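You operate a simulated robot arm through the tools that you are given. There is no shell and no other tool.

Carry out the task below with a simulated robot arm. There is one attempt and no reset: what you move stays moved.

Task
Tighten the cap, turn the tube over, tap it down and sort it by the 80 ml line.
Fine: tap till the level stands; at or over the line it goes on the mat, under it in its holder.

It is judged by the outcome, as a careful person would: the job done as asked, and still so three seconds after it is handed in. It fails if anything else is knocked over, pushed out of place, dropped, spilled or broken. A push-on lid holds only when it is set on centred and level and pressed home; a screw cap is set on level and turned clockwise until tight.

Robot
A 7-joint arm with a two-finger parallel gripper on a trunk, on a base that drives. Base frame: it is fixed to the floor where the robot stands at the start and does not move with it; the origin is under the middle of the robot, x ahead of it, y to its left, z up. Readings come in mm, rad, newtons and seconds.
With the tool pointing down near the work surface it reaches from about 200 to 700 mm from the robot's upright axis, wherever it stands. Its first joint turns from -2.897 to 2.897 rad. Places, roughly: measuring tube [3000, 2500, 1000]; top of the rubber mat [3000, 2700, 900]; tube holder's bore [2900, 2600, 900]. Payload 3.43 kg.
Tool frame: the origin (TCP) lies between the finger pads and is the grasp point; the fingertips stand 34 mm ahead of it; z points along the fingers, y is the line along which they close. Largest opening 128 mm; finger width 24, thickness 12; the body of the gripper, 48 by 130 mm, starts 96 mm behind the TCP.
Orientation is told as [roll, pitch, yaw] about the base's x, y, z axes, in that order, counted from this pose: with the fingers straight down and closing along the base's y, the tool's x points along the base's -x, its y along +y and its z along -z.

Tools
- The arm moves only by the tool drive_tool. Its argument "series" is a list of rows, each a list of 7 numbers: the closure, from 0 (fully open) to 1 (shut), then the shift along the tool's x, y, z in units of 25 mm (1.0 is 25 mm), then the turn, a rotation vector about the tool's x, y, z in units of 4 degrees (1.0 is 4 degrees). In form: [[grip, x, y, z, rx, ry, rz], ...]. A call has 1 to 20 rows; each row shifts and turns the commanded pose from where the row before left it, along the tool's axes as they then stand. A call with a number of a shift or a turn outside -1 to 1 is refused whole. Rows are played at 5 a second. More than 50 mm and 0.15 rad between two rows, or a gripper value outside its range, and nothing of the call is played. A pose out of reach is approached as far as the arm can. The call stops where the force on the tool passes 40 N (or 10 N more than at its start, if that is more) or the arm is blocked; 0.2 s more then pass. Each finger travels about 108 mm/s and halts on what it meets, pressing with about 31 N; the grip force reading is that of the motor and also rises with nothing between the fingers. The clock runs only during rows and for 0.2 s after the last one: add rows that do not move to give the fingers time. It gives the time, the measured TCP pose, the force on the tool (base axes), the opening and the grip force at its end, in the units of the frame above (readings bear some noise), with the torque about the TCP (base axes, N m) and any sound that the robot's microphone picked up, and new pictures: "pictures" is both (left out), scene, wrist or none.
- Cameras (640 x 400 px; columns grow to the right, rows downward): "scene" is now at [-1.4, 138.5, 1448.7]; the picture's right is [-0.06, -1.00, 0.00], its down [-0.53, 0.03, -0.84] and it looks along [0.84, -0.05, -0.54] (base axes); focal length 270 px, centre (320, 200). "wrist" rides on the gripper at [76, -11, -160] in the tool frame; the picture's right is [0.15, 0.99, 0.00], its down [-0.88, 0.13, -0.46] and it looks along [-0.45, 0.07, 0.89] (tool axes); focal length 234 px, centre (320, 200).
- raise_lower(by): slides the trunk up (or, below 0, down) by that many mm; the arm and the scene camera ride with it, the base frame stays. It gives what a move gives, with no picture.
- drive_base(legs): drives the robot by 1 to 6 legs, each [ahead, left, turn to the left] in mm, mm and rad, along the robot's own axes; the way and the turn of a leg run together, so that a leg with both is an arc; at most 1500 mm and 3.142 rad a leg. The arm and the cameras ride along, it lands a little off, and it stops where it bumps. It gives what a move gives, and a new picture of the scene camera.
- aim_head(pan, tilt): turns the head with the scene camera to pan (to the left, within 1.501 rad either way) and tilt (down, from -0.506 to 1.204), counted from straight ahead of the robot. It gives what a move gives, and a new picture of the scene camera.
- locate(camera, pixels): for up to 12 pixels [column, row] of the newest picture of that camera ("zoom" is the newest enlarged one), the place [x, y, z] in the base frame of the surface seen there, good to about 3 mm. The clock stands still meanwhile.
- close_up(camera, box): a new picture of the part [left, top, right, bottom] of that camera's present view, enlarged. The clock stands still meanwhile.
- close_job(): hands the job in; it is judged then, once.

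Open the gripper and draw the arm clear of the work before you hand the job in, unless the task says otherwise.

The tools are called after "Request:" as a command line: name --pt "numbers of a row" for each row, then --argument value for the rest, lists and objects as JSON in quotes. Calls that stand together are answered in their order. drive_tool: Moves the arm, as the interface text tells. Its arguments: {"type":"object","properties":{"series":{"type":"array","items":{"type":"array","items":{"type":"number"}}},"pictures":{"type":"string","enum":["both","scene","wrist","none"]}},"required":["series"]} The other tools are called the same way: raise_lower (by) slides the trunk up or down; drive_base (legs) drives the base; aim_head (pan, tilt) turns the head that bears the scene camera; locate (camera, pixels) gives the place of the surface under pixels of a picture; close_up (camera, box) takes an enlarged picture of a part of a camera's view; close_job () hands the job in.

At the start:

```text
time: 0.0
position: [463.4, 90.3, 1139.4]
orientation: [0.0, -0.001, -0.001]
contact_force: [-0.6, 0.2, 0.3]
wrist_torque: [-0.04, -0.03, -0.04]
finger_gap: 127.8
grip_force: 0.1
trunk travel left (down, up): [-150.0, 174.0]
robot x, y, heading: [1.9, -4.4, -0.003]
head pan, tilt: [-0.059, 0.565]
```

scene: 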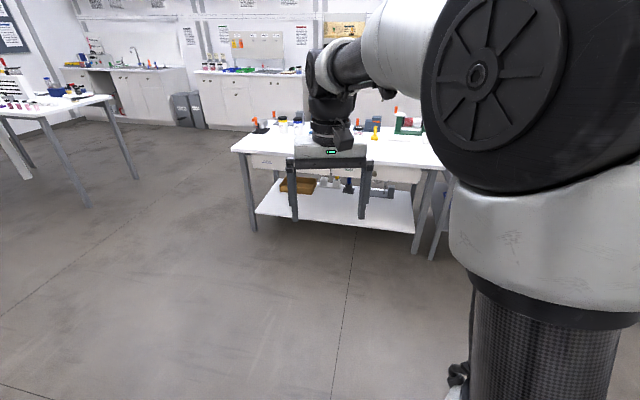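
wrist: 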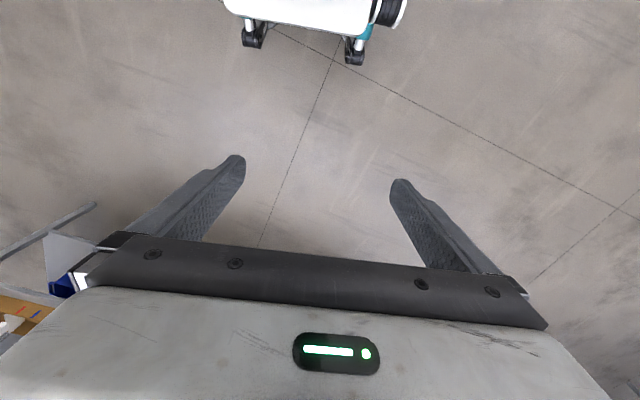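

The start picture shows a table straight ahead, but the tube is said to be ahead-left at about [3000, 2500]. I turn the head to the left to see it.

Request:
aim_head --pan 0.69 --tilt 0.3

```text
time: 1.1
position: [462.3, 89.9, 1139.7]
orientation: [0.001, -0.001, 0.0]
contact_force: [-0.5, 0.5, -0.3]
wrist_torque: [0.02, 0.02, 0.03]
finger_gap: 127.9
grip_force: 0.1
trunk travel left (down, up): [-150.0, 174.0]
robot x, y, heading: [-0.6, 2.5, 0.003]
head pan, tilt: [0.689, 0.3]
```

scene: 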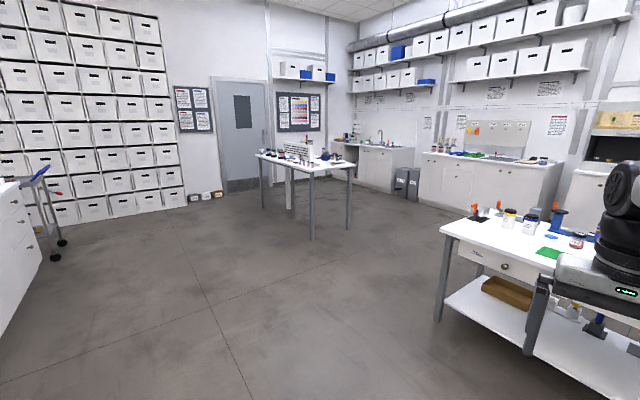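

The small table at pixels (255-355, 150-180) seems to be the place. I take a close-up and locate its edges.

Request:
close_up --camera "scene" --box '[235, 120, 375, 208]'

Request:
locate --camera "scene" --pixels '[[258, 156], [313, 170], [352, 163], [306, 157], [312, 238], [348, 228], [263, 212], [290, 205]]'

```text
4.55 times, centred on (305, 164) of scene
```

zoom: 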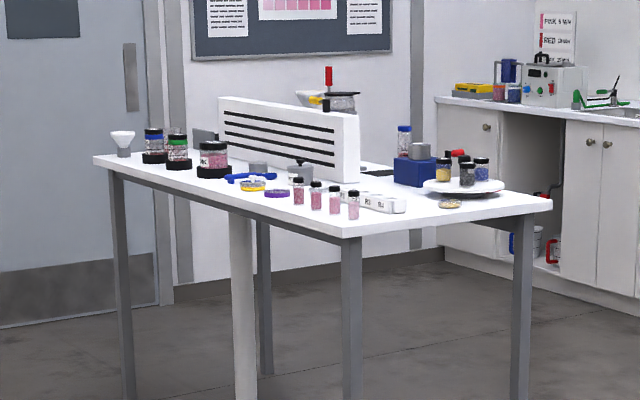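

```text
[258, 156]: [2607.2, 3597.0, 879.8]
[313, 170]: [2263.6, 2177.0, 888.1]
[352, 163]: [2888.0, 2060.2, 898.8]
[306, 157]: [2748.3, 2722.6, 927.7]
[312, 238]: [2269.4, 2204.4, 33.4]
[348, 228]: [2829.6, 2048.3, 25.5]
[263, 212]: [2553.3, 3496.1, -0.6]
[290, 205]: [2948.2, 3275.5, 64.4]
```

The work table has a panel on it, with the tube likely on the far side. I check the positions of the obstacles for a path around it.

Request:
locate --camera "scene" --pixels '[[441, 228], [437, 318], [500, 212], [560, 164], [490, 200], [420, 195], [400, 197], [395, 170], [370, 185], [530, 350], [450, 205], [345, 190]]'

Request:
close_up --camera "scene" --box '[290, 130, 500, 262]'

```text
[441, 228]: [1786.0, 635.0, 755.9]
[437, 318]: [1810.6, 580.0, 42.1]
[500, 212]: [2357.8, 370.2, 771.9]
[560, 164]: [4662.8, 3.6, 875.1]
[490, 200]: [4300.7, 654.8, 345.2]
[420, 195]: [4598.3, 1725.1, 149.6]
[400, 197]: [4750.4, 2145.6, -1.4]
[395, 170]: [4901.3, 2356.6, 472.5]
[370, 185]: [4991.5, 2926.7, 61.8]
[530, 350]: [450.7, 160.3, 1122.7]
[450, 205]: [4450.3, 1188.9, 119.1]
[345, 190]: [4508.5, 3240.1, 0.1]
```

```text
3.03 times, centred on (395, 196) of scene
```

zoom: 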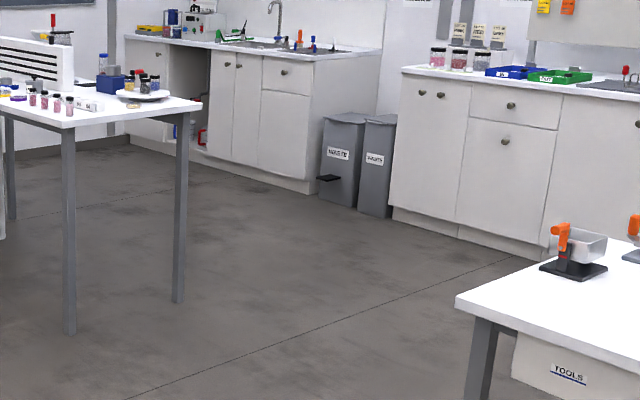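

The way between the two tables is about 1500 mm wide: front table corner (1786, 635), work table corners (2264, 2177) and (2888, 2060). I drive through the gap in stages.

Request:
drive_base --legs '[[700, 1200, 0], [1400, 200, 0], [1200, -50, 0]]'

```text
time: 25.3
position: [3749.3, 1620.8, 1139.0]
orientation: [0.001, 0.001, 0.068]
contact_force: [-0.3, -0.2, -0.9]
wrist_torque: [-0.04, -0.01, 0.0]
finger_gap: 128.1
grip_force: 0.0
trunk travel left (down, up): [-150.0, 174.0]
robot x, y, heading: [3294.1, 1499.4, 0.067]
head pan, tilt: [0.689, 0.3]
```

scene: 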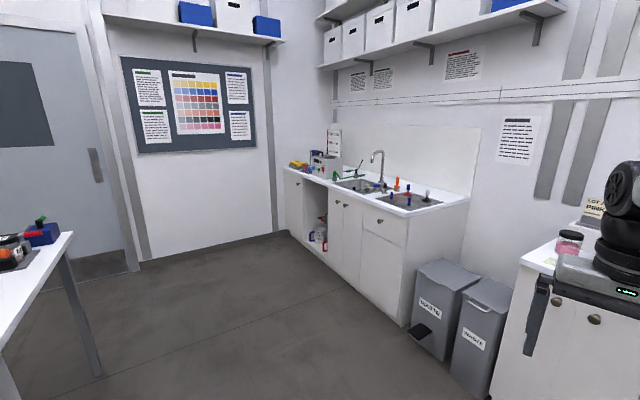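

The robot is at (3294, 1499), with the work table's far side to the left. I move ahead-left, then turn to face the table from its far side.

Request:
drive_base --legs '[[400, 600, 0], [0, 0, 1.4], [0, 0, 1.4]]'

Request:
aim_head --pan 0.0 --tilt 0.6

```text
time: 39.0
position: [3189.0, 2164.2, 1137.3]
orientation: [-0.001, 0.002, 2.924]
contact_force: [0.4, -0.4, -0.6]
wrist_torque: [-0.01, 0.01, -0.03]
finger_gap: 128.0
grip_force: 0.1
trunk travel left (down, up): [-150.0, 174.0]
robot x, y, heading: [3660.8, 2149.2, 2.923]
head pan, tilt: [0.689, 0.3]
```

scene: 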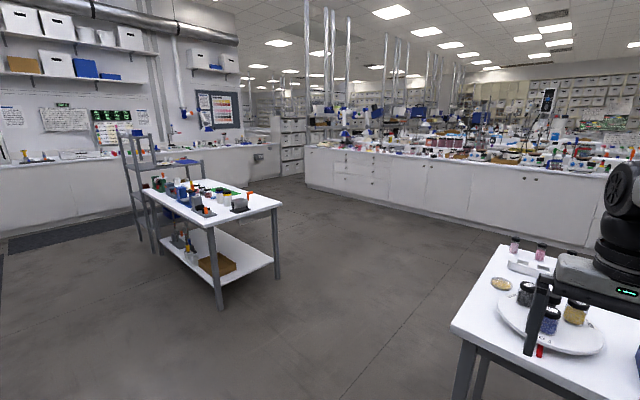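

```text
time: 40.0
position: [3188.1, 2165.1, 1138.5]
orientation: [0.001, 0.0, 2.924]
contact_force: [-0.8, -0.8, 0.9]
wrist_torque: [0.01, 0.01, 0.01]
finger_gap: 127.9
grip_force: 0.2
trunk travel left (down, up): [-150.0, 174.0]
robot x, y, heading: [3661.9, 2151.3, 2.92]
head pan, tilt: [0.0, 0.6]
```

scene: 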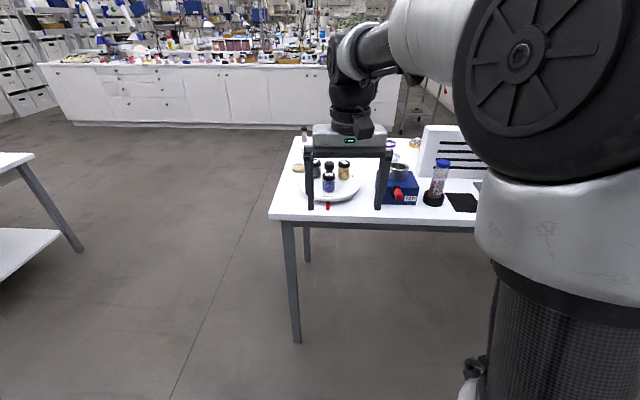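

The tube with a blue cap is at (438, 178) near the blue box, and the dark mat at (462, 203). I take a close-up and locate things.

Request:
close_up --camera "scene" --box '[370, 130, 482, 230]'

Request:
locate --camera "scene" --pixels '[[441, 162], [438, 180], [433, 199], [462, 203], [270, 218], [400, 188], [445, 150], [340, 185], [328, 206], [396, 195], [450, 195], [470, 228]]'

```text
4.00 times, centred on (426, 180) of scene
```

zoom: 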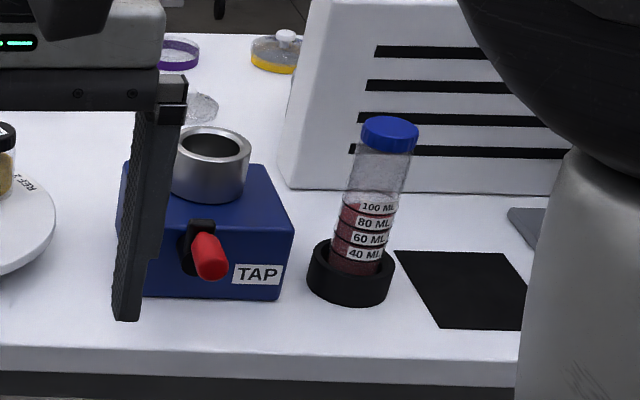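

```text
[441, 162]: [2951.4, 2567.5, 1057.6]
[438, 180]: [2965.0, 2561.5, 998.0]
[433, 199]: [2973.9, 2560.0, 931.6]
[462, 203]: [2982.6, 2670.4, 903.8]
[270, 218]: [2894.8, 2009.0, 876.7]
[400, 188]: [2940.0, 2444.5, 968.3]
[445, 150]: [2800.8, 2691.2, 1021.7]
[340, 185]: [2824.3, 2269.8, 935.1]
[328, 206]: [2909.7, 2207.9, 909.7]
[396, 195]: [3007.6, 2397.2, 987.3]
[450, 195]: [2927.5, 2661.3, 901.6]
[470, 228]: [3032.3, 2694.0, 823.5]
```

The work area: tube at about (2962, 2562), the TAP machine with its red lever at (3007, 2397, 987), and the mat at (2983, 2670). I raise the trunk for clearance and drive in front of the tube.

Request:
raise_lower --by 100

Request:
drive_base --legs '[[0, -280, 0.02], [200, 0, 0]]'

Request:
aim_head --pan 0.0 --tilt 0.85

```text
time: 41.4
position: [3188.7, 2164.5, 1238.1]
orientation: [0.0, 0.0, 2.923]
contact_force: [0.5, -0.4, 0.8]
wrist_torque: [-0.03, 0.0, -0.02]
finger_gap: 128.0
grip_force: 0.2
trunk travel left (down, up): [-250.0, 74.0]
robot x, y, heading: [3659.2, 2149.7, 2.924]
head pan, tilt: [0.0, 0.6]
```

```text
time: 45.8
position: [3052.4, 2462.3, 1238.9]
orientation: [-0.002, -0.001, 2.951]
contact_force: [0.1, -0.1, -0.1]
wrist_torque: [0.02, -0.02, 0.01]
finger_gap: 127.8
grip_force: 0.0
trunk travel left (down, up): [-250.0, 74.0]
robot x, y, heading: [3524.6, 2464.5, 2.951]
head pan, tilt: [0.0, 0.6]
```

scene: 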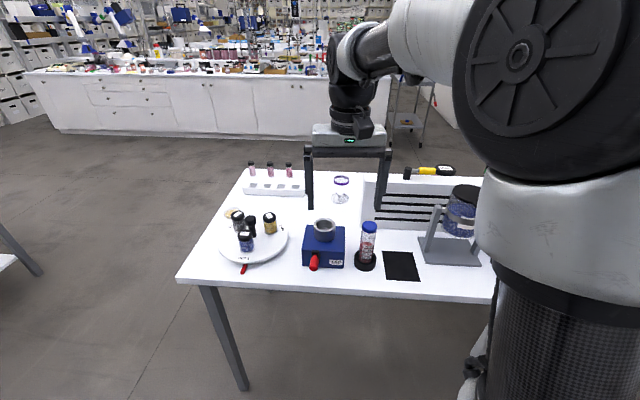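

```text
time: 46.6
position: [3053.4, 2461.6, 1238.9]
orientation: [0.001, 0.0, 2.949]
contact_force: [0.9, 0.4, -1.2]
wrist_torque: [0.03, -0.01, 0.03]
finger_gap: 128.0
grip_force: 0.0
trunk travel left (down, up): [-250.0, 74.0]
robot x, y, heading: [3525.2, 2458.5, 2.953]
head pan, tilt: [0.0, 0.85]
```

scene: 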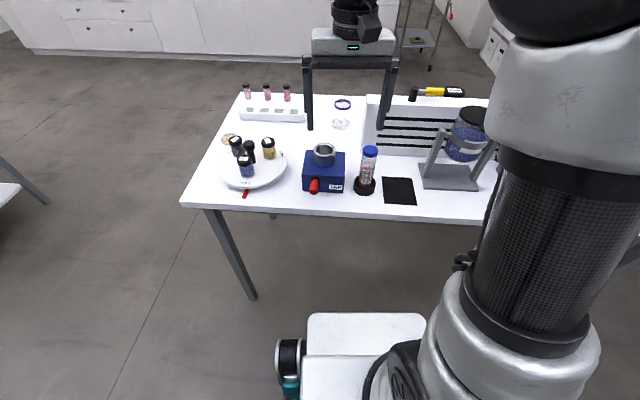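

Now everything is in view: TAP box at (323, 170), tube (367, 168), mat (399, 190), and the base front at (365, 318). I take close-ups and locate points.

Request:
close_up --camera "scene" --box '[290, 130, 430, 218]'

Request:
locate --camera "scene" --pixels '[[365, 315], [355, 210], [310, 318], [370, 150], [366, 170], [364, 186], [386, 179], [412, 179], [416, 204], [386, 203], [313, 186], [324, 155]]'

Request:
close_up --camera "scene" --box '[345, 138, 389, 200]'

```text
4.55 times, centred on (360, 174) of scene
```

zoom: 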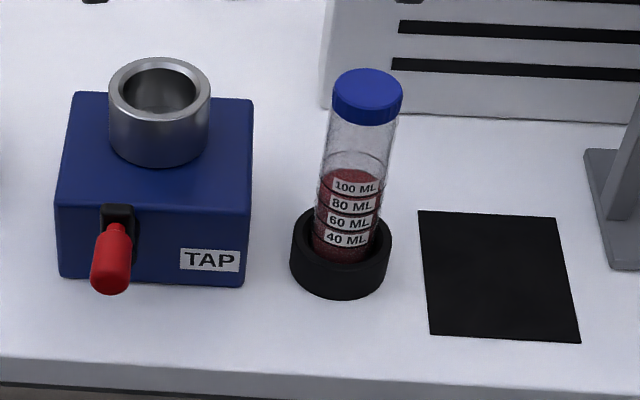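

```text
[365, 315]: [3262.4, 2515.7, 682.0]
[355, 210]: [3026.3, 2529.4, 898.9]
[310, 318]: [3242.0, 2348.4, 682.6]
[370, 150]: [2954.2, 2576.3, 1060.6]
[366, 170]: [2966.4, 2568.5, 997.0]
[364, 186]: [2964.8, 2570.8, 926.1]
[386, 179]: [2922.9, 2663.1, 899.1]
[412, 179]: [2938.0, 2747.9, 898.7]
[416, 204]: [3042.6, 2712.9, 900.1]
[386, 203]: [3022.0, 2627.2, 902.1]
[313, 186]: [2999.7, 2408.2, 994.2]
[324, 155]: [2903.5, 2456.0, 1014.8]
```

```text
6.45 times, centred on (367, 169) of scene
```

zoom: 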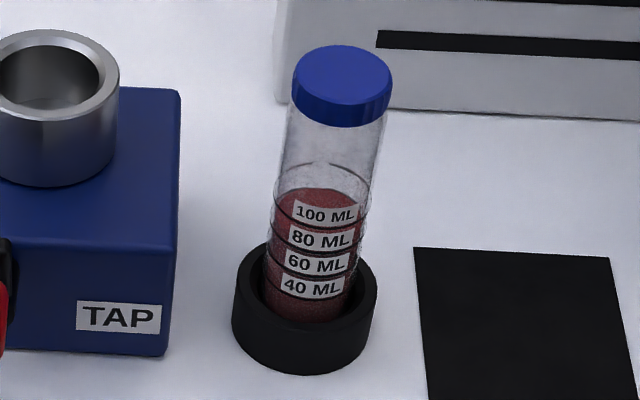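

The powder stands loosely around the 100 ml line and the cap may be loose. I measure cap, tube, cup, and lever in the zoom picture.

Request:
locate --camera "zoom" --pixels '[[342, 75], [342, 50], [297, 75], [388, 78], [340, 115], [340, 140], [315, 238], [318, 280], [345, 110], [292, 110], [384, 112], [303, 335]]'

Request:
close_up --camera "scene" --box '[295, 136, 351, 200]'

```text
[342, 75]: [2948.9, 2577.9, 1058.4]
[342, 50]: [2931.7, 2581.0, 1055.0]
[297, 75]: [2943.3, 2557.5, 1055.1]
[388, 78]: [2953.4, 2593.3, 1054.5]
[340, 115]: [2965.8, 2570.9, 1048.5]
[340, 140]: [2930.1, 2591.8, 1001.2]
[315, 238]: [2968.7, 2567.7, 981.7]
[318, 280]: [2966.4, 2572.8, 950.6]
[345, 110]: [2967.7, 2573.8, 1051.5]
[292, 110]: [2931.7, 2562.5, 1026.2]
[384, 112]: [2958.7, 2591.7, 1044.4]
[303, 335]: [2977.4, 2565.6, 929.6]
```

```text
6.25 times, centred on (323, 168) of scene
```

zoom: 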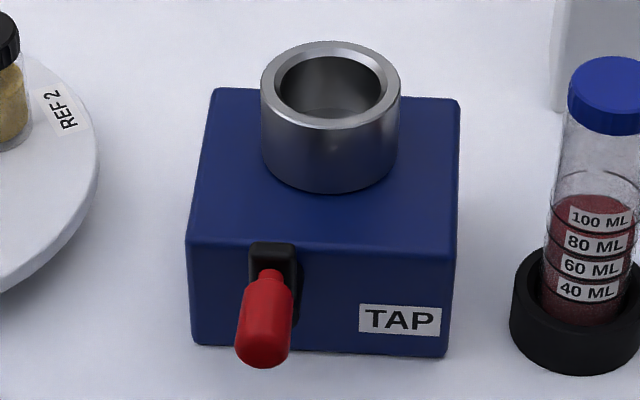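

I locate points on the TAP cup rim, lever and box from the zoom.

Request:
locate --camera "zoom" --pixels '[[330, 48], [330, 122], [268, 80], [395, 85], [283, 85], [378, 90], [330, 108], [270, 285], [263, 320], [263, 355], [275, 250], [330, 210]]'

Request:
locate --camera "scene" --pixels '[[304, 186], [345, 190], [346, 153], [309, 151], [356, 190], [374, 190]]'

```text
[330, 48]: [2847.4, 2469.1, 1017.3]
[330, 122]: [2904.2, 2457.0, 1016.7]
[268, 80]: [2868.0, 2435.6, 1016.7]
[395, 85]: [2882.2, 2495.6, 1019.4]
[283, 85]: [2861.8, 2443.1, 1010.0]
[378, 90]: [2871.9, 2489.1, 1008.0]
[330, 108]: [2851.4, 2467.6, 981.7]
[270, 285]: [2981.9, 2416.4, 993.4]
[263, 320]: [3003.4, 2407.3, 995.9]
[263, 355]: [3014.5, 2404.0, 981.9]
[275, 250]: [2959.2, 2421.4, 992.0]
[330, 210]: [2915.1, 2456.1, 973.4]
```

```text
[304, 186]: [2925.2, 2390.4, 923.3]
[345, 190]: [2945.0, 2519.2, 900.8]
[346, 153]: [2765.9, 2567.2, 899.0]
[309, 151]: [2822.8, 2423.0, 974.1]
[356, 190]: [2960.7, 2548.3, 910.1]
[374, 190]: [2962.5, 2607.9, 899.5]
```

Cap centre is about (2948, 2576) with its top near z 1057, diameter about 38. I move the gripper above it at a safe height.

Request:
drive_tool --pt "0.3 -0.83 -0.61 0 0 0 0" --pt "0.4 -0.83 -0.61 0 0 0 0" --pt "0.4 -0.83 -0.61 0 0 0 0" --pt "0.4 -0.83 -0.61 0 0 0 0" --pt "0.4 -0.83 -0.61 0 0 0 0" --pt "0.4 -0.83 -0.61 0 0 0 0" --pt "0.4 0 0 0 0 0 0"

```text
time: 48.2
position: [2948.1, 2575.1, 1239.4]
orientation: [0.0, -0.001, 2.949]
contact_force: [0.4, -0.5, -0.4]
wrist_torque: [-0.04, 0.01, 0.0]
finger_gap: 76.6
grip_force: 0.0
trunk travel left (down, up): [-250.0, 74.0]
robot x, y, heading: [3524.4, 2461.3, 2.953]
head pan, tilt: [0.0, 0.85]
```

scene: 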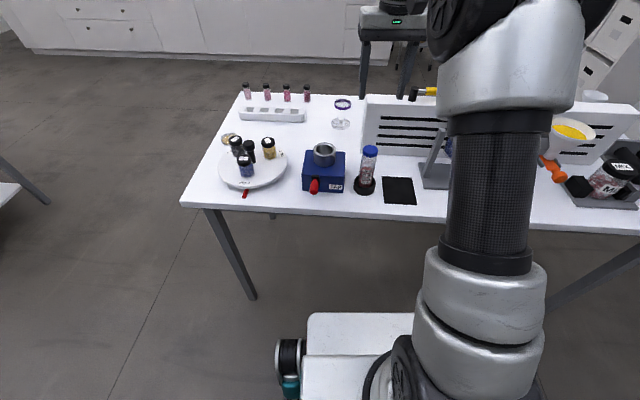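
wrist: 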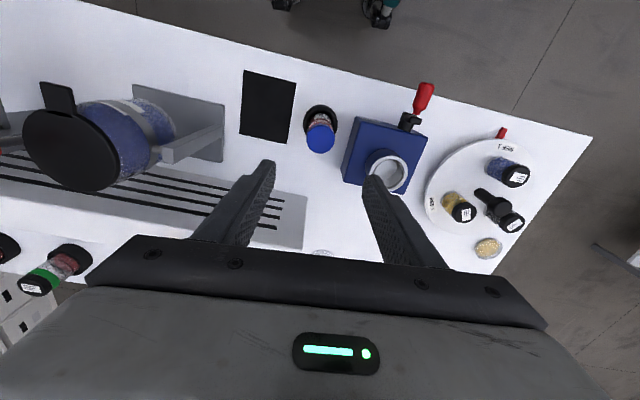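

The cap shows at wrist pixel (320, 137). I locate its edge points from the wrist camera for a good centre.

Request:
close_up --camera "wrist" --box '[280, 90, 360, 165]'

Request:
locate --camera "wrist" --pixels '[[320, 138], [309, 138], [331, 138], [320, 127], [320, 149], [385, 172], [374, 172], [398, 172], [385, 160], [385, 187]]'

```text
5.33 times, centred on (320, 128) of wrist
```

zoom: 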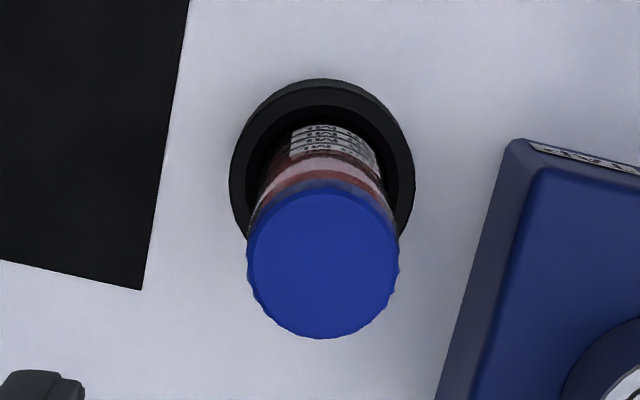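

```text
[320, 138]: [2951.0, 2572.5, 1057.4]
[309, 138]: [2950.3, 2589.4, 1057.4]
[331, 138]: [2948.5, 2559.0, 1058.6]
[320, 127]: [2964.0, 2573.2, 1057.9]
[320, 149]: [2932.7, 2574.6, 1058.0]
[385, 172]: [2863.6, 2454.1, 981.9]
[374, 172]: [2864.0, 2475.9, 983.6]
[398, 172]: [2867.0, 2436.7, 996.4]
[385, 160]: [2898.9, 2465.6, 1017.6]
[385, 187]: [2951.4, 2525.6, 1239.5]
```

The cap centre is about (2948, 2573.5, 1057), radius about 19.5. I lower to just over the cap while pre-turning the hand 60° counter-clockwise to leave room for the clockwise turn.

Request:
drive_tool --pt "0.4 0 0.06 0.3 0 0 -1" --pt "0.4 0 0 0.4 0 0 -1" --pt "0.4 0 0 0.4 0 0 -1" --pt "0.4 0 0 0.4 0 0 -1" --pt "0.4 0 0 0.4 0 0 -1" --pt "0.4 0 0 0.4 0 0 -1" --pt "0.4 0 0 0.4 0 0 -1" --pt "0.4 0 0 0.4 0 0 -1" --pt "0.4 0 0 0.4 0 0 -1" --pt "0.4 0 0 0.4 0 0 -1" --pt "0.4 0 0 0.4 0 0 -1" --pt "0.4 0 0 0.4 0 0 -1" --pt "0.4 0 0 0.4 0 0 -1" --pt "0.4 0 0 0.4 0 0 -1" --pt "0.4 0 0 0.4 0 0 -1" --pt "0.4 0 0 0 0 0 0"

```text
time: 51.6
position: [2946.6, 2574.7, 1090.4]
orientation: [0.0, -0.001, -2.286]
contact_force: [-0.6, -0.1, 0.1]
wrist_torque: [-0.02, 0.0, 0.0]
finger_gap: 76.8
grip_force: 0.1
trunk travel left (down, up): [-250.0, 74.0]
robot x, y, heading: [3522.4, 2460.9, 2.95]
head pan, tilt: [0.0, 0.85]
```

scene: 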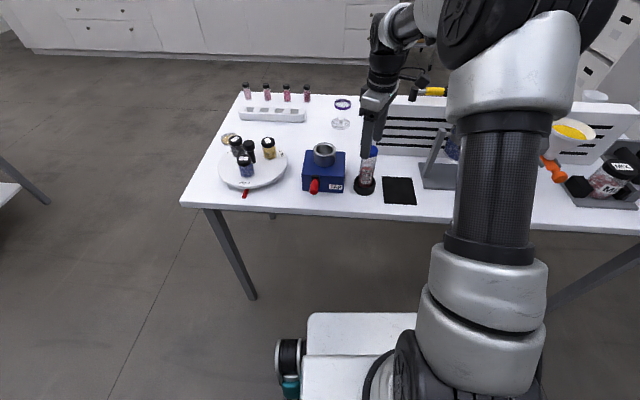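
wrist: 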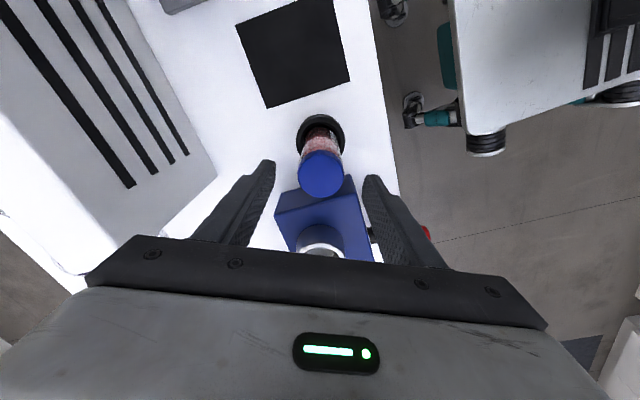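

The cap sits centred between the fingers at (321, 172). I lower 40 mm so the pads face the cap, then close gently.

Request:
drive_tool --pt "0.4 0 0 0.4 0 0 0" --pt "0.4 0 0 0.4 0 0 0" --pt "0.45 0 0 0.4 0 0 0" --pt "0.5 0 0 0.4 0 0 0" --pt "0.5 0 0 0 0 0 0"

Request:
close_up --camera "wrist" --box '[220, 100, 420, 225]'

```text
time: 52.8
position: [2947.0, 2575.6, 1051.1]
orientation: [-0.002, 0.0, -2.287]
contact_force: [0.5, -1.2, 0.0]
wrist_torque: [0.03, 0.01, 0.01]
finger_gap: 64.0
grip_force: 0.1
trunk travel left (down, up): [-250.0, 74.0]
robot x, y, heading: [3524.0, 2462.0, 2.947]
head pan, tilt: [0.0, 0.85]
```

scene: 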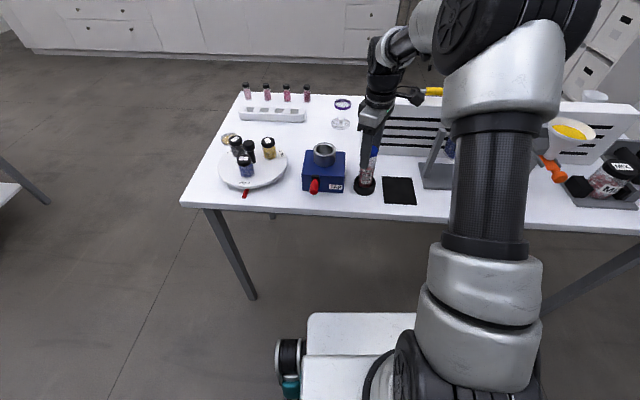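
wrist: 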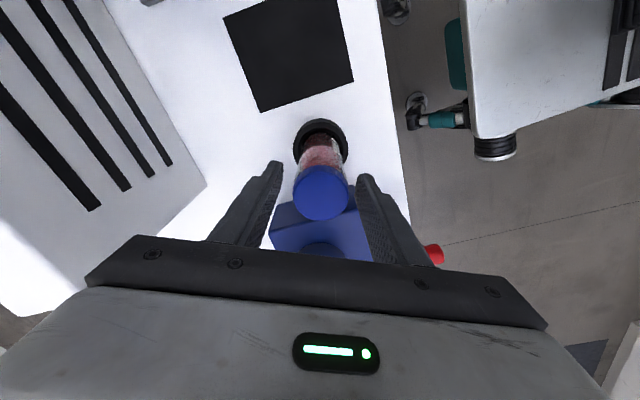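

```text
3.20 times, centred on (320, 162) of wrist
```

zoom: 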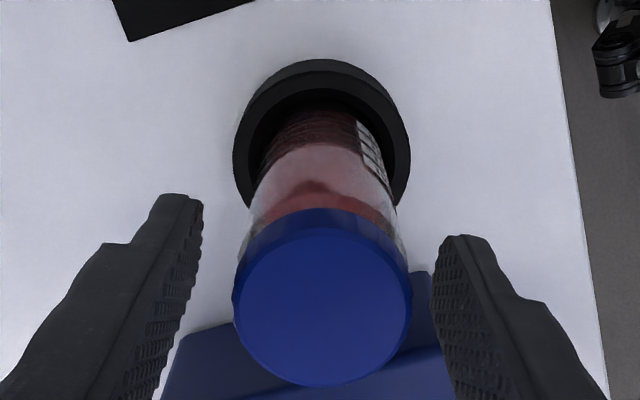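

The fingers straddle the cap evenly. I close on it and hold to check the grip.

Request:
drive_tool --pt "0.65 0 0 0 0 0 0" --pt "0.8 0 0 0 0 0 0" --pt "0.8 0 0 0 0 0 0" --pictures "wrist"

```text
time: 53.6
position: [2948.4, 2575.9, 1049.6]
orientation: [-0.001, 0.0, -2.286]
contact_force: [0.6, -0.8, 0.3]
wrist_torque: [-0.07, -0.06, 0.01]
finger_gap: 41.6
grip_force: 31.1
trunk travel left (down, up): [-250.0, 74.0]
robot x, y, heading: [3523.8, 2460.6, 2.951]
head pan, tilt: [0.0, 0.85]
```

wrist: 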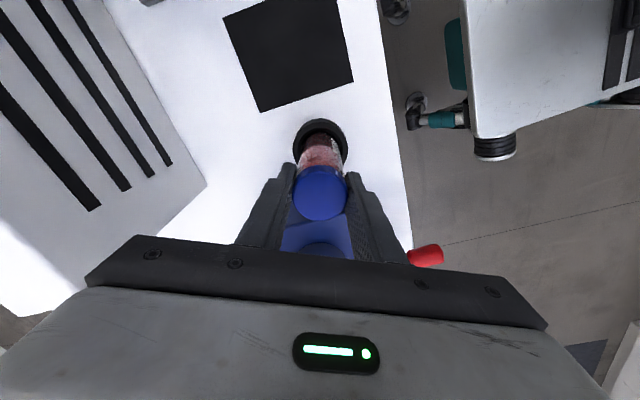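

The cap is held (41.6 mm, 31 N). I turn clockwise 40° (positive about the tool's z) and watch the torque.

Request:
drive_tool --pt "0.8 0 0 0 0 0 1" --pt "0.8 0 0 0 0 0 1" --pt "0.8 0 0 0 0 0 1" --pt "0.8 0 0 0 0 0 1" --pt "0.8 0 0 0 0 0 1" --pt "0.8 0 0 0 0 0 1" --pt "0.8 0 0 0 0 0 1" --pt "0.8 0 0 0 0 0 1" --pt "0.8 0 0 0 0 0 1" --pt "0.8 0 0 0 0 0 1" --pictures "wrist"

Request:
close_up --camera "wrist" --box '[220, 100, 420, 225]'

```text
time: 55.8
position: [2947.1, 2574.7, 1052.0]
orientation: [-0.001, -0.001, -2.985]
contact_force: [0.3, -0.4, 0.0]
wrist_torque: [0.0, -0.04, 0.06]
finger_gap: 41.5
grip_force: 30.5
trunk travel left (down, up): [-250.0, 74.0]
robot x, y, heading: [3521.0, 2459.2, 2.952]
head pan, tilt: [0.0, 0.85]
```

wrist: 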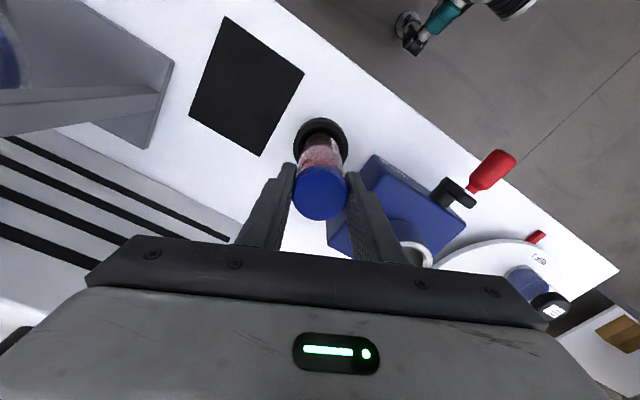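

```text
3.20 times, centred on (320, 162) of wrist
```

zoom: 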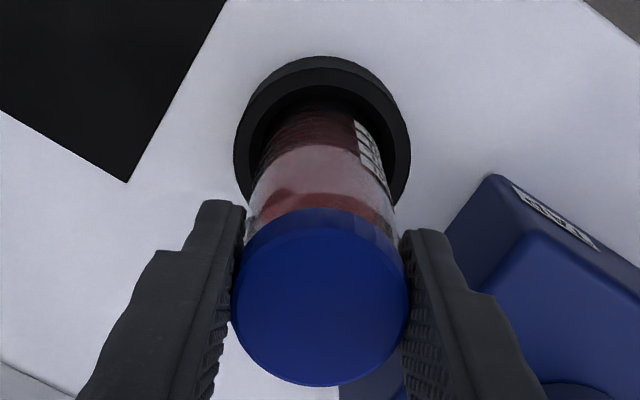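

The torque stays tiny (0.06) and the tube's labels seem to have turned along with the hand. I check in the scene view whether the whole tube turned.

Request:
close_up --camera "scene" --box '[325, 130, 409, 205]'

```text
5.33 times, centred on (367, 168) of scene
```

zoom: 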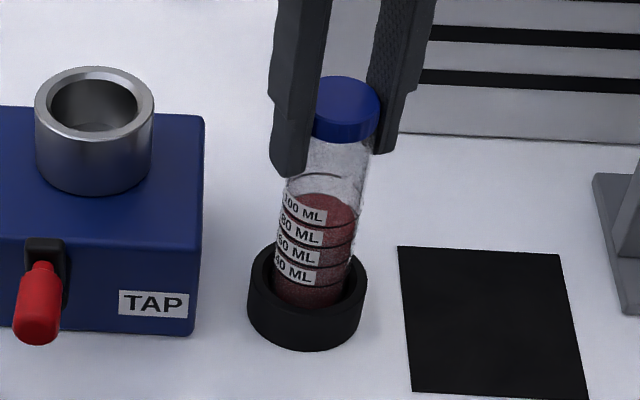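

The labels have swung to the left, so the whole tube turned. I press down gently to make friction in the holder, checking the force.

Request:
drive_tool --pt "0.8 0 0 0.08 0 0 0" --pt "0.8 0 0 0.08 0 0 0" --pt "0.8 0 0 0 0 0 0" --pictures "none"

```text
time: 56.6
position: [2947.1, 2575.0, 1050.9]
orientation: [-0.002, -0.002, -2.985]
contact_force: [2.0, 1.6, 14.3]
wrist_torque: [0.22, -0.32, -0.03]
finger_gap: 41.5
grip_force: 31.4
trunk travel left (down, up): [-250.0, 74.0]
robot x, y, heading: [3525.5, 2461.5, 2.953]
head pan, tilt: [0.0, 0.85]
```

It presses with 14 N. I add a little more and turn clockwise 20°.

Request:
drive_tool --pt "0.9 0 0 0.08 0 0 0" --pt "0.9 0 0 0.04 0 0 0" --pt "0.9 0 0 0 0 0 1" --pt "0.9 0 0 0 0 0 1" --pt "0.9 0 0 0 0 0 1" --pt "0.9 0 0 0 0 0 1" --pt "0.9 0 0 0 0 0 1" --pictures "scene"

Request:
close_up --camera "scene" --box '[325, 130, 409, 205]'

```text
time: 58.2
position: [2949.4, 2573.9, 1044.9]
orientation: [0.002, 0.005, 2.95]
contact_force: [6.6, -0.1, 7.2]
wrist_torque: [-0.02, -0.75, 0.14]
finger_gap: 41.4
grip_force: 31.2
trunk travel left (down, up): [-250.0, 74.0]
robot x, y, heading: [3522.8, 2463.3, 2.945]
head pan, tilt: [0.0, 0.85]
```

scene: 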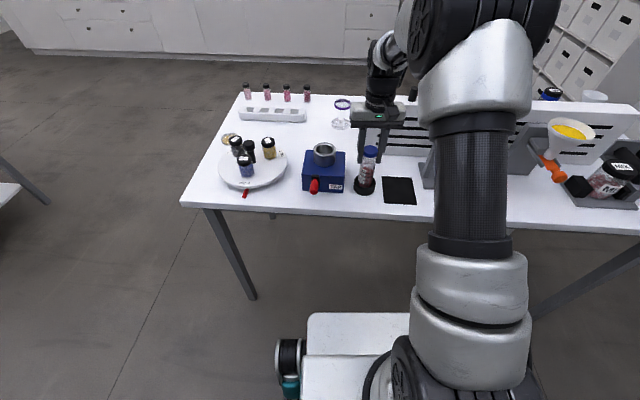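

```text
5.33 times, centred on (367, 168) of scene
```

zoom: 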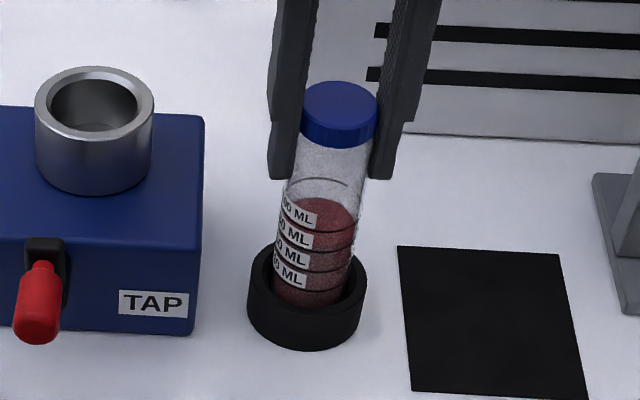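

Some relative turning may have occurred: the torque rose to 0.14 and the labels moved less than the hand. I go on turning with light downward pressure.

Request:
drive_tool --pt "0.9 0 0 0.06 0 0 1" --pt "0.9 0 0 0.06 0 0 1" --pt "0.9 0 0 0 0 0 1" --pt "0.9 0 0 0 0 0 1" --pt "0.9 0 0 0 0 0 1" --pictures "scene"

Request:
close_up --camera "scene" --box '[325, 130, 409, 205]'

```text
time: 59.4
position: [2946.9, 2574.2, 1042.0]
orientation: [0.002, -0.005, 2.6]
contact_force: [-3.2, 1.4, 14.6]
wrist_torque: [0.14, 0.37, 0.25]
finger_gap: 41.9
grip_force: 31.1
trunk travel left (down, up): [-250.0, 74.0]
robot x, y, heading: [3527.2, 2460.8, 2.952]
head pan, tilt: [0.0, 0.85]
```

scene: 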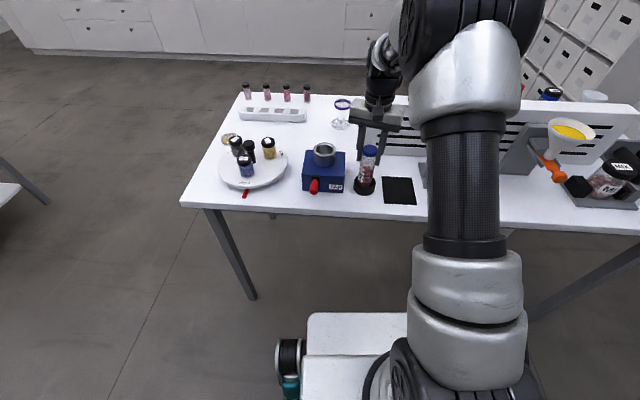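

```text
5.33 times, centred on (367, 168) of scene
```

zoom: 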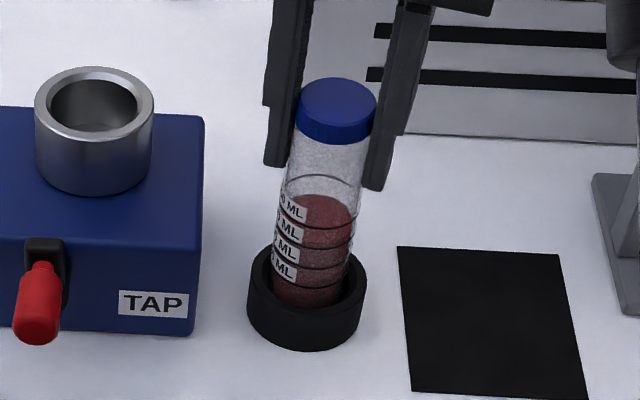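

The torque resisting has risen to 0.25. I measure the cap top again to see if it has come down on its thread.

Request:
locate --camera "zoom" --pixels '[[336, 100], [330, 95], [345, 105], [325, 133], [322, 160], [318, 200], [318, 245]]'

Request:
drive_tool --pt "0.9 0 0 0 0 0 1" --pt "0.9 0 0 0 0 0 1" --pt "0.9 0 0 0 0 0 1" --pt "0.9 0 0 0 0 0 1" --pt "0.9 0 0 0 0 0 1" --pictures "both"

Request:
close_up --camera "scene" --box '[325, 130, 409, 205]'

```text
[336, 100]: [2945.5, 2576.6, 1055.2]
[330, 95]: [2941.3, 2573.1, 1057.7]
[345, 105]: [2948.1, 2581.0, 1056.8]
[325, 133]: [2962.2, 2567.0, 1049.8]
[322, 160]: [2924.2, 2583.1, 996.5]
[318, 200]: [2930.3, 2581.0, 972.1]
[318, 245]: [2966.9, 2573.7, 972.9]
```

```text
time: 60.6
position: [2948.1, 2573.9, 1039.5]
orientation: [-0.002, 0.001, 2.25]
contact_force: [-0.8, -5.0, 1.1]
wrist_torque: [-0.58, 0.08, 0.19]
finger_gap: 41.5
grip_force: 31.3
trunk travel left (down, up): [-250.0, 74.0]
robot x, y, heading: [3521.3, 2462.7, 2.948]
head pan, tilt: [0.0, 0.85]
```

scene: 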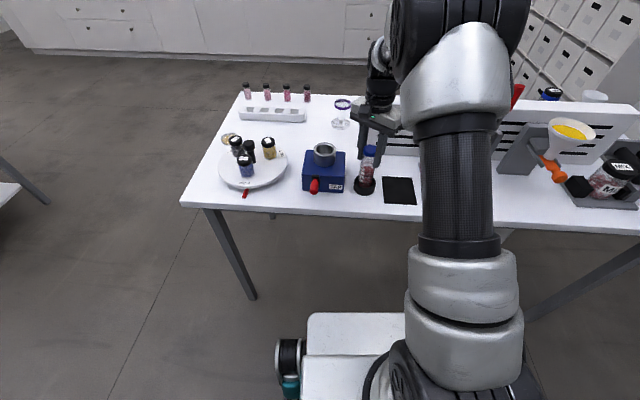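
wrist: 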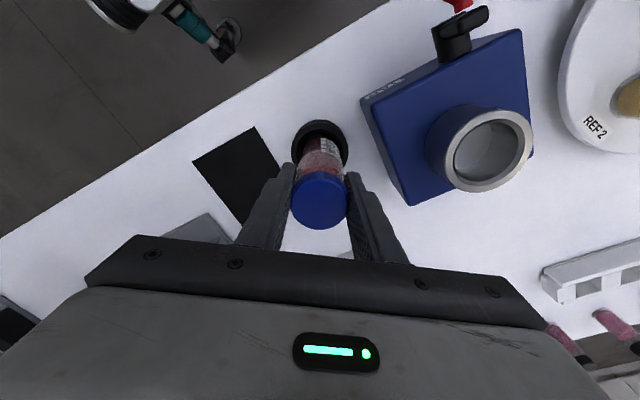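

```text
5.33 times, centred on (367, 168) of scene
```

zoom: 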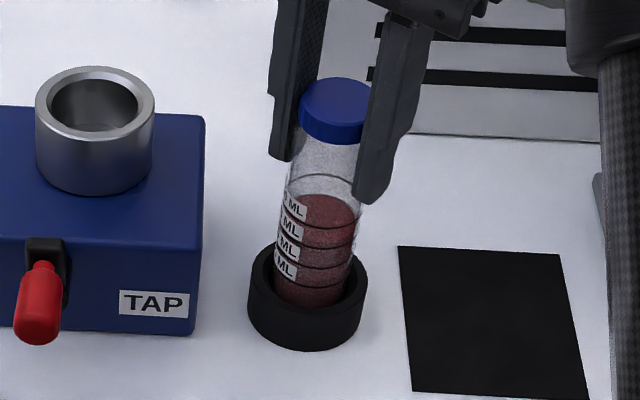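

The labels barely moved this time while the hand turned 20°. I look closely at the cap for marks that show whether cap or fingers slip.

Request:
close_up --camera "wrist" --box '[280, 160, 360, 240]'

Request:
close_up --camera "scene" --box '[355, 138, 387, 168]'

```text
5.00 times, centred on (320, 200) of wrist
```

zoom: 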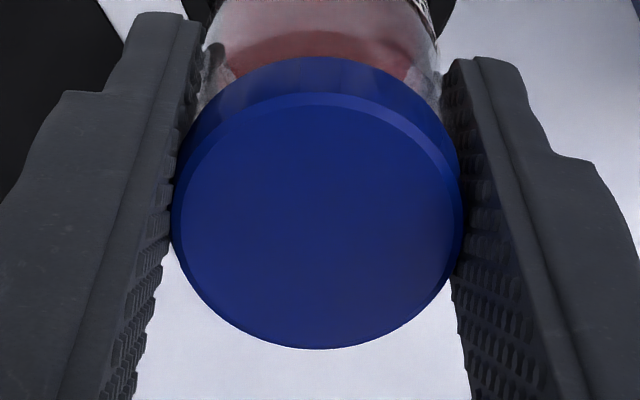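

```text
13.33 times, centred on (371, 153) of scene
```

zoom: 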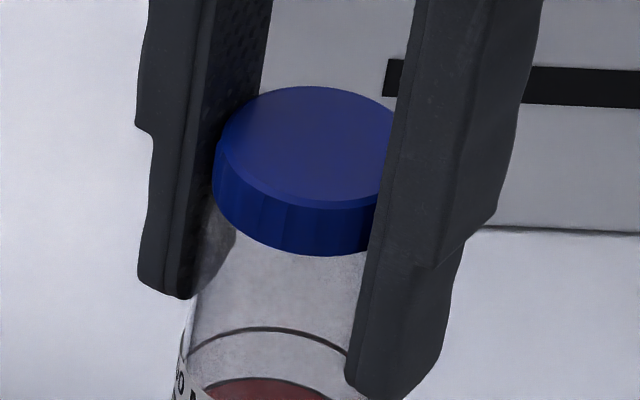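

No marks, but the cap's side facets can be tracked. I regrip: open, rise to the cap's mid-height (about 1049), and turn the hand back 80° for a fresh turn.

Request:
drive_tool --pt "0.55 0 0 0 0 0 0" --pt "0.55 0 0 0 0 0 0" --pt "0.55 0 0 -0.2 0 0 -1" --pt "0.55 0 0 -0.2 0 0 -1" --pt "0.55 0 0 0 0 0 -1" --pt "0.55 0 0 0 0 0 -1" --pt "0.55 0 0 0 0 0 -1" --pt "0.55 0 0 0 0 0 -1" --pt "0.55 0 0 0 0 0 -1" --pt "0.55 0 0 0 0 0 -1" --pt "0.55 0 0 0 0 0 -1" --pt "0.55 0 0 0 0 0 -1" --pt "0.55 0 0 0 0 0 -1" --pt "0.55 0 0 0 0 0 -1" --pt "0.55 0 0 0 0 0 -1" --pt "0.55 0 0 0 0 0 -1" --pt "0.55 0 0 0 0 0 -1" --pt "0.55 0 0 0 0 0 -1" --pt "0.55 0 0 0 0 0 -1" --pt "0.55 0 0 0 0 0 -1"

Request:
close_up --camera "scene" --box '[325, 130, 409, 205]'

Request:
close_up --camera "wrist" --box '[240, 100, 400, 220]'

```text
time: 64.8
position: [2947.6, 2574.3, 1052.0]
orientation: [0.0, -0.002, -2.773]
contact_force: [-0.9, -1.2, -0.2]
wrist_torque: [-0.04, -0.04, -0.04]
finger_gap: 57.8
grip_force: 0.1
trunk travel left (down, up): [-250.0, 74.0]
robot x, y, heading: [3523.6, 2458.8, 2.947]
head pan, tilt: [0.0, 0.85]
```

scene: 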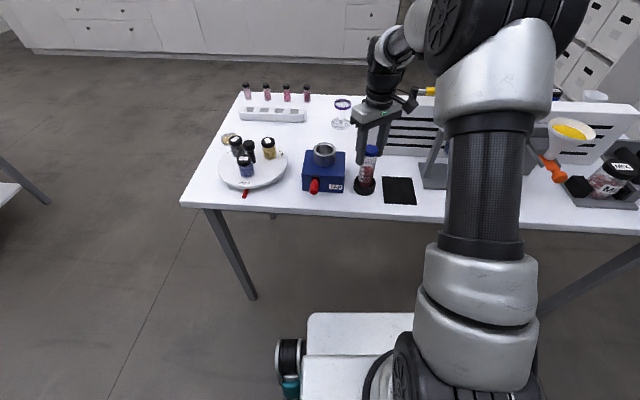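
wrist: 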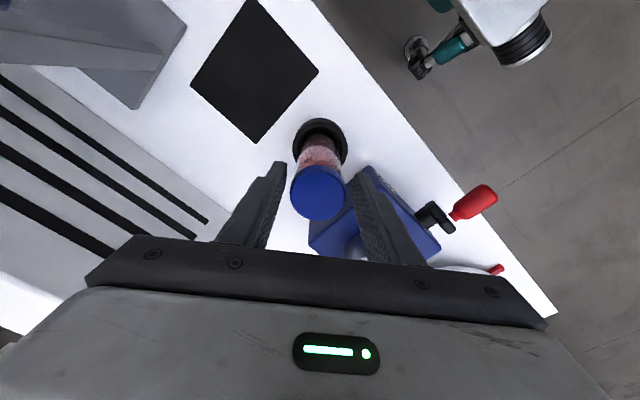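

```text
5.33 times, centred on (367, 168) of scene
```

zoom: 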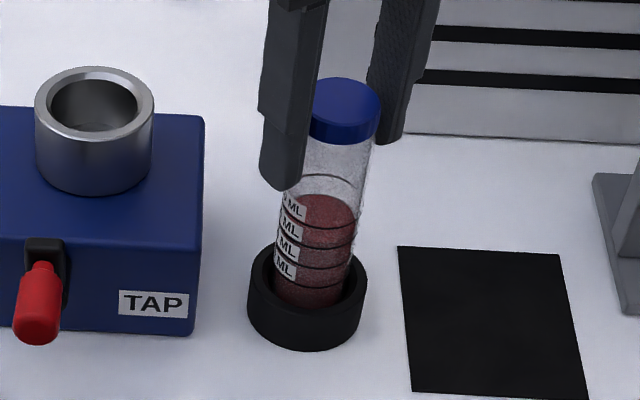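

```text
3.33 times, centred on (320, 160) of wrist
```

zoom: 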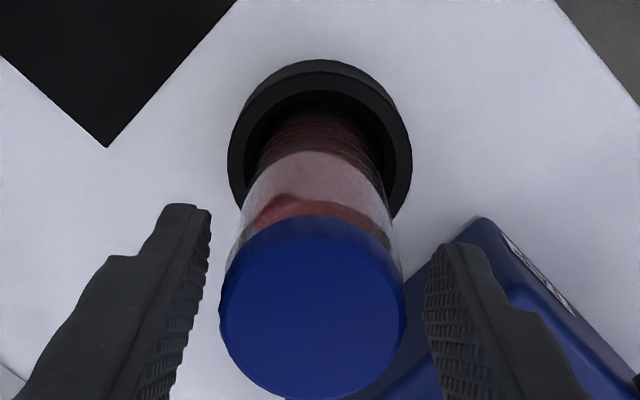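

I grip again at z 1051 and press down, then turn a small 12° to read the torque as it builds.

Request:
drive_tool --pt "0.7 0 0 0 0 0 0" --pt "0.95 0 0 0 0 0 0" --pt "0.95 0 0 0.1 0 0 0" --pt "0.95 0 0 0.1 0 0 0" --pt "0.95 0 0 0 0 0 0" --pictures "none"

Request:
close_up --camera "scene" --box '[353, 138, 389, 178]'

Request:
drive_tool --pt "0.95 0 0 0.02 0 0 0.5" --pt "0.95 0 0 0.02 0 0 0.5" --pictures "none"

Request:
drive_tool --pt "0.95 0 0 0.02 0 0 0.5" --pt "0.95 0 0 0.02 0 0 0.5" --pictures "none"

Request:
drive_tool --pt "0.95 0 0 0.02 0 0 0.5" --pt "0.95 0 0 0.02 0 0 0.5" --pictures "scene"

Request:
close_up --camera "scene" --box '[353, 138, 389, 178]'

```text
time: 66.0
position: [2946.6, 2575.0, 1050.5]
orientation: [-0.003, -0.006, -2.775]
contact_force: [-0.9, 1.5, 28.2]
wrist_torque: [-0.03, 0.05, -0.26]
finger_gap: 41.6
grip_force: 30.6
trunk travel left (down, up): [-250.0, 74.0]
robot x, y, heading: [3525.4, 2460.7, 2.949]
head pan, tilt: [0.0, 0.85]
```

```text
10.00 times, centred on (371, 158) of scene
```

zoom: 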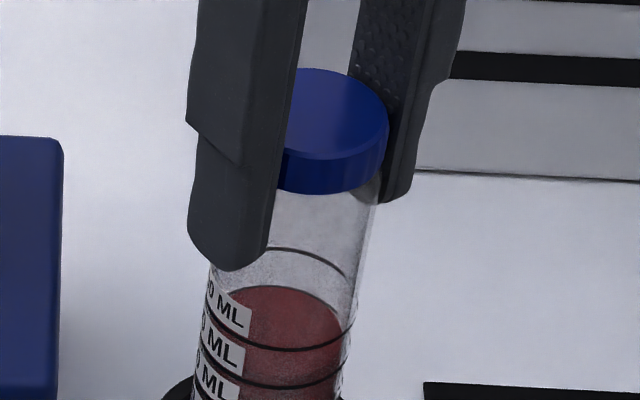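

```text
time: 66.6
position: [2947.3, 2573.8, 1045.6]
orientation: [0.001, -0.002, -2.845]
contact_force: [-3.0, 0.8, 20.3]
wrist_torque: [0.06, 0.28, 0.16]
finger_gap: 41.5
grip_force: 30.6
trunk travel left (down, up): [-250.0, 74.0]
robot x, y, heading: [3525.1, 2462.1, 2.947]
head pan, tilt: [0.0, 0.85]
```

```text
time: 67.2
position: [2948.0, 2575.7, 1044.4]
orientation: [0.001, -0.003, -2.916]
contact_force: [-1.0, 0.2, 20.3]
wrist_torque: [0.09, 0.02, 0.18]
finger_gap: 41.5
grip_force: 31.4
trunk travel left (down, up): [-250.0, 74.0]
robot x, y, heading: [3527.9, 2463.9, 2.949]
head pan, tilt: [0.0, 0.85]
```

```text
time: 67.8
position: [2948.3, 2576.0, 1042.3]
orientation: [0.0, -0.001, -2.987]
contact_force: [-1.2, 1.5, 20.3]
wrist_torque: [0.19, 0.03, 0.17]
finger_gap: 41.9
grip_force: 31.1
trunk travel left (down, up): [-250.0, 74.0]
robot x, y, heading: [3520.3, 2463.6, 2.951]
head pan, tilt: [0.0, 0.85]
```

scene: 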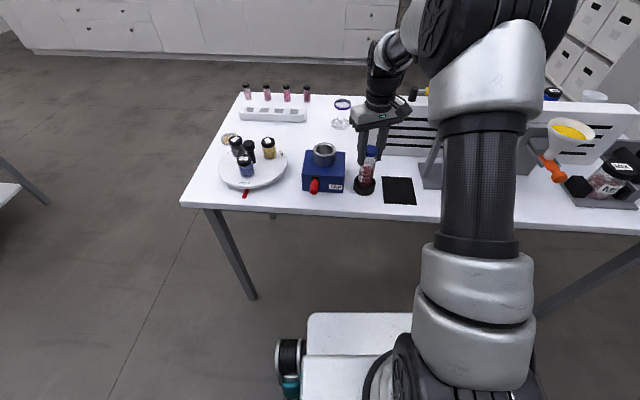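

```text
10.00 times, centred on (371, 158) of scene
```

zoom: 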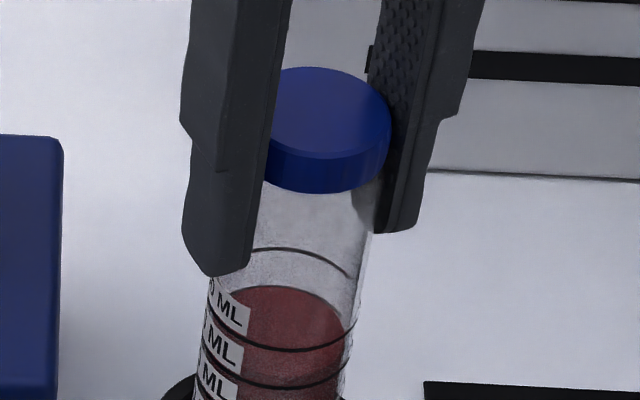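

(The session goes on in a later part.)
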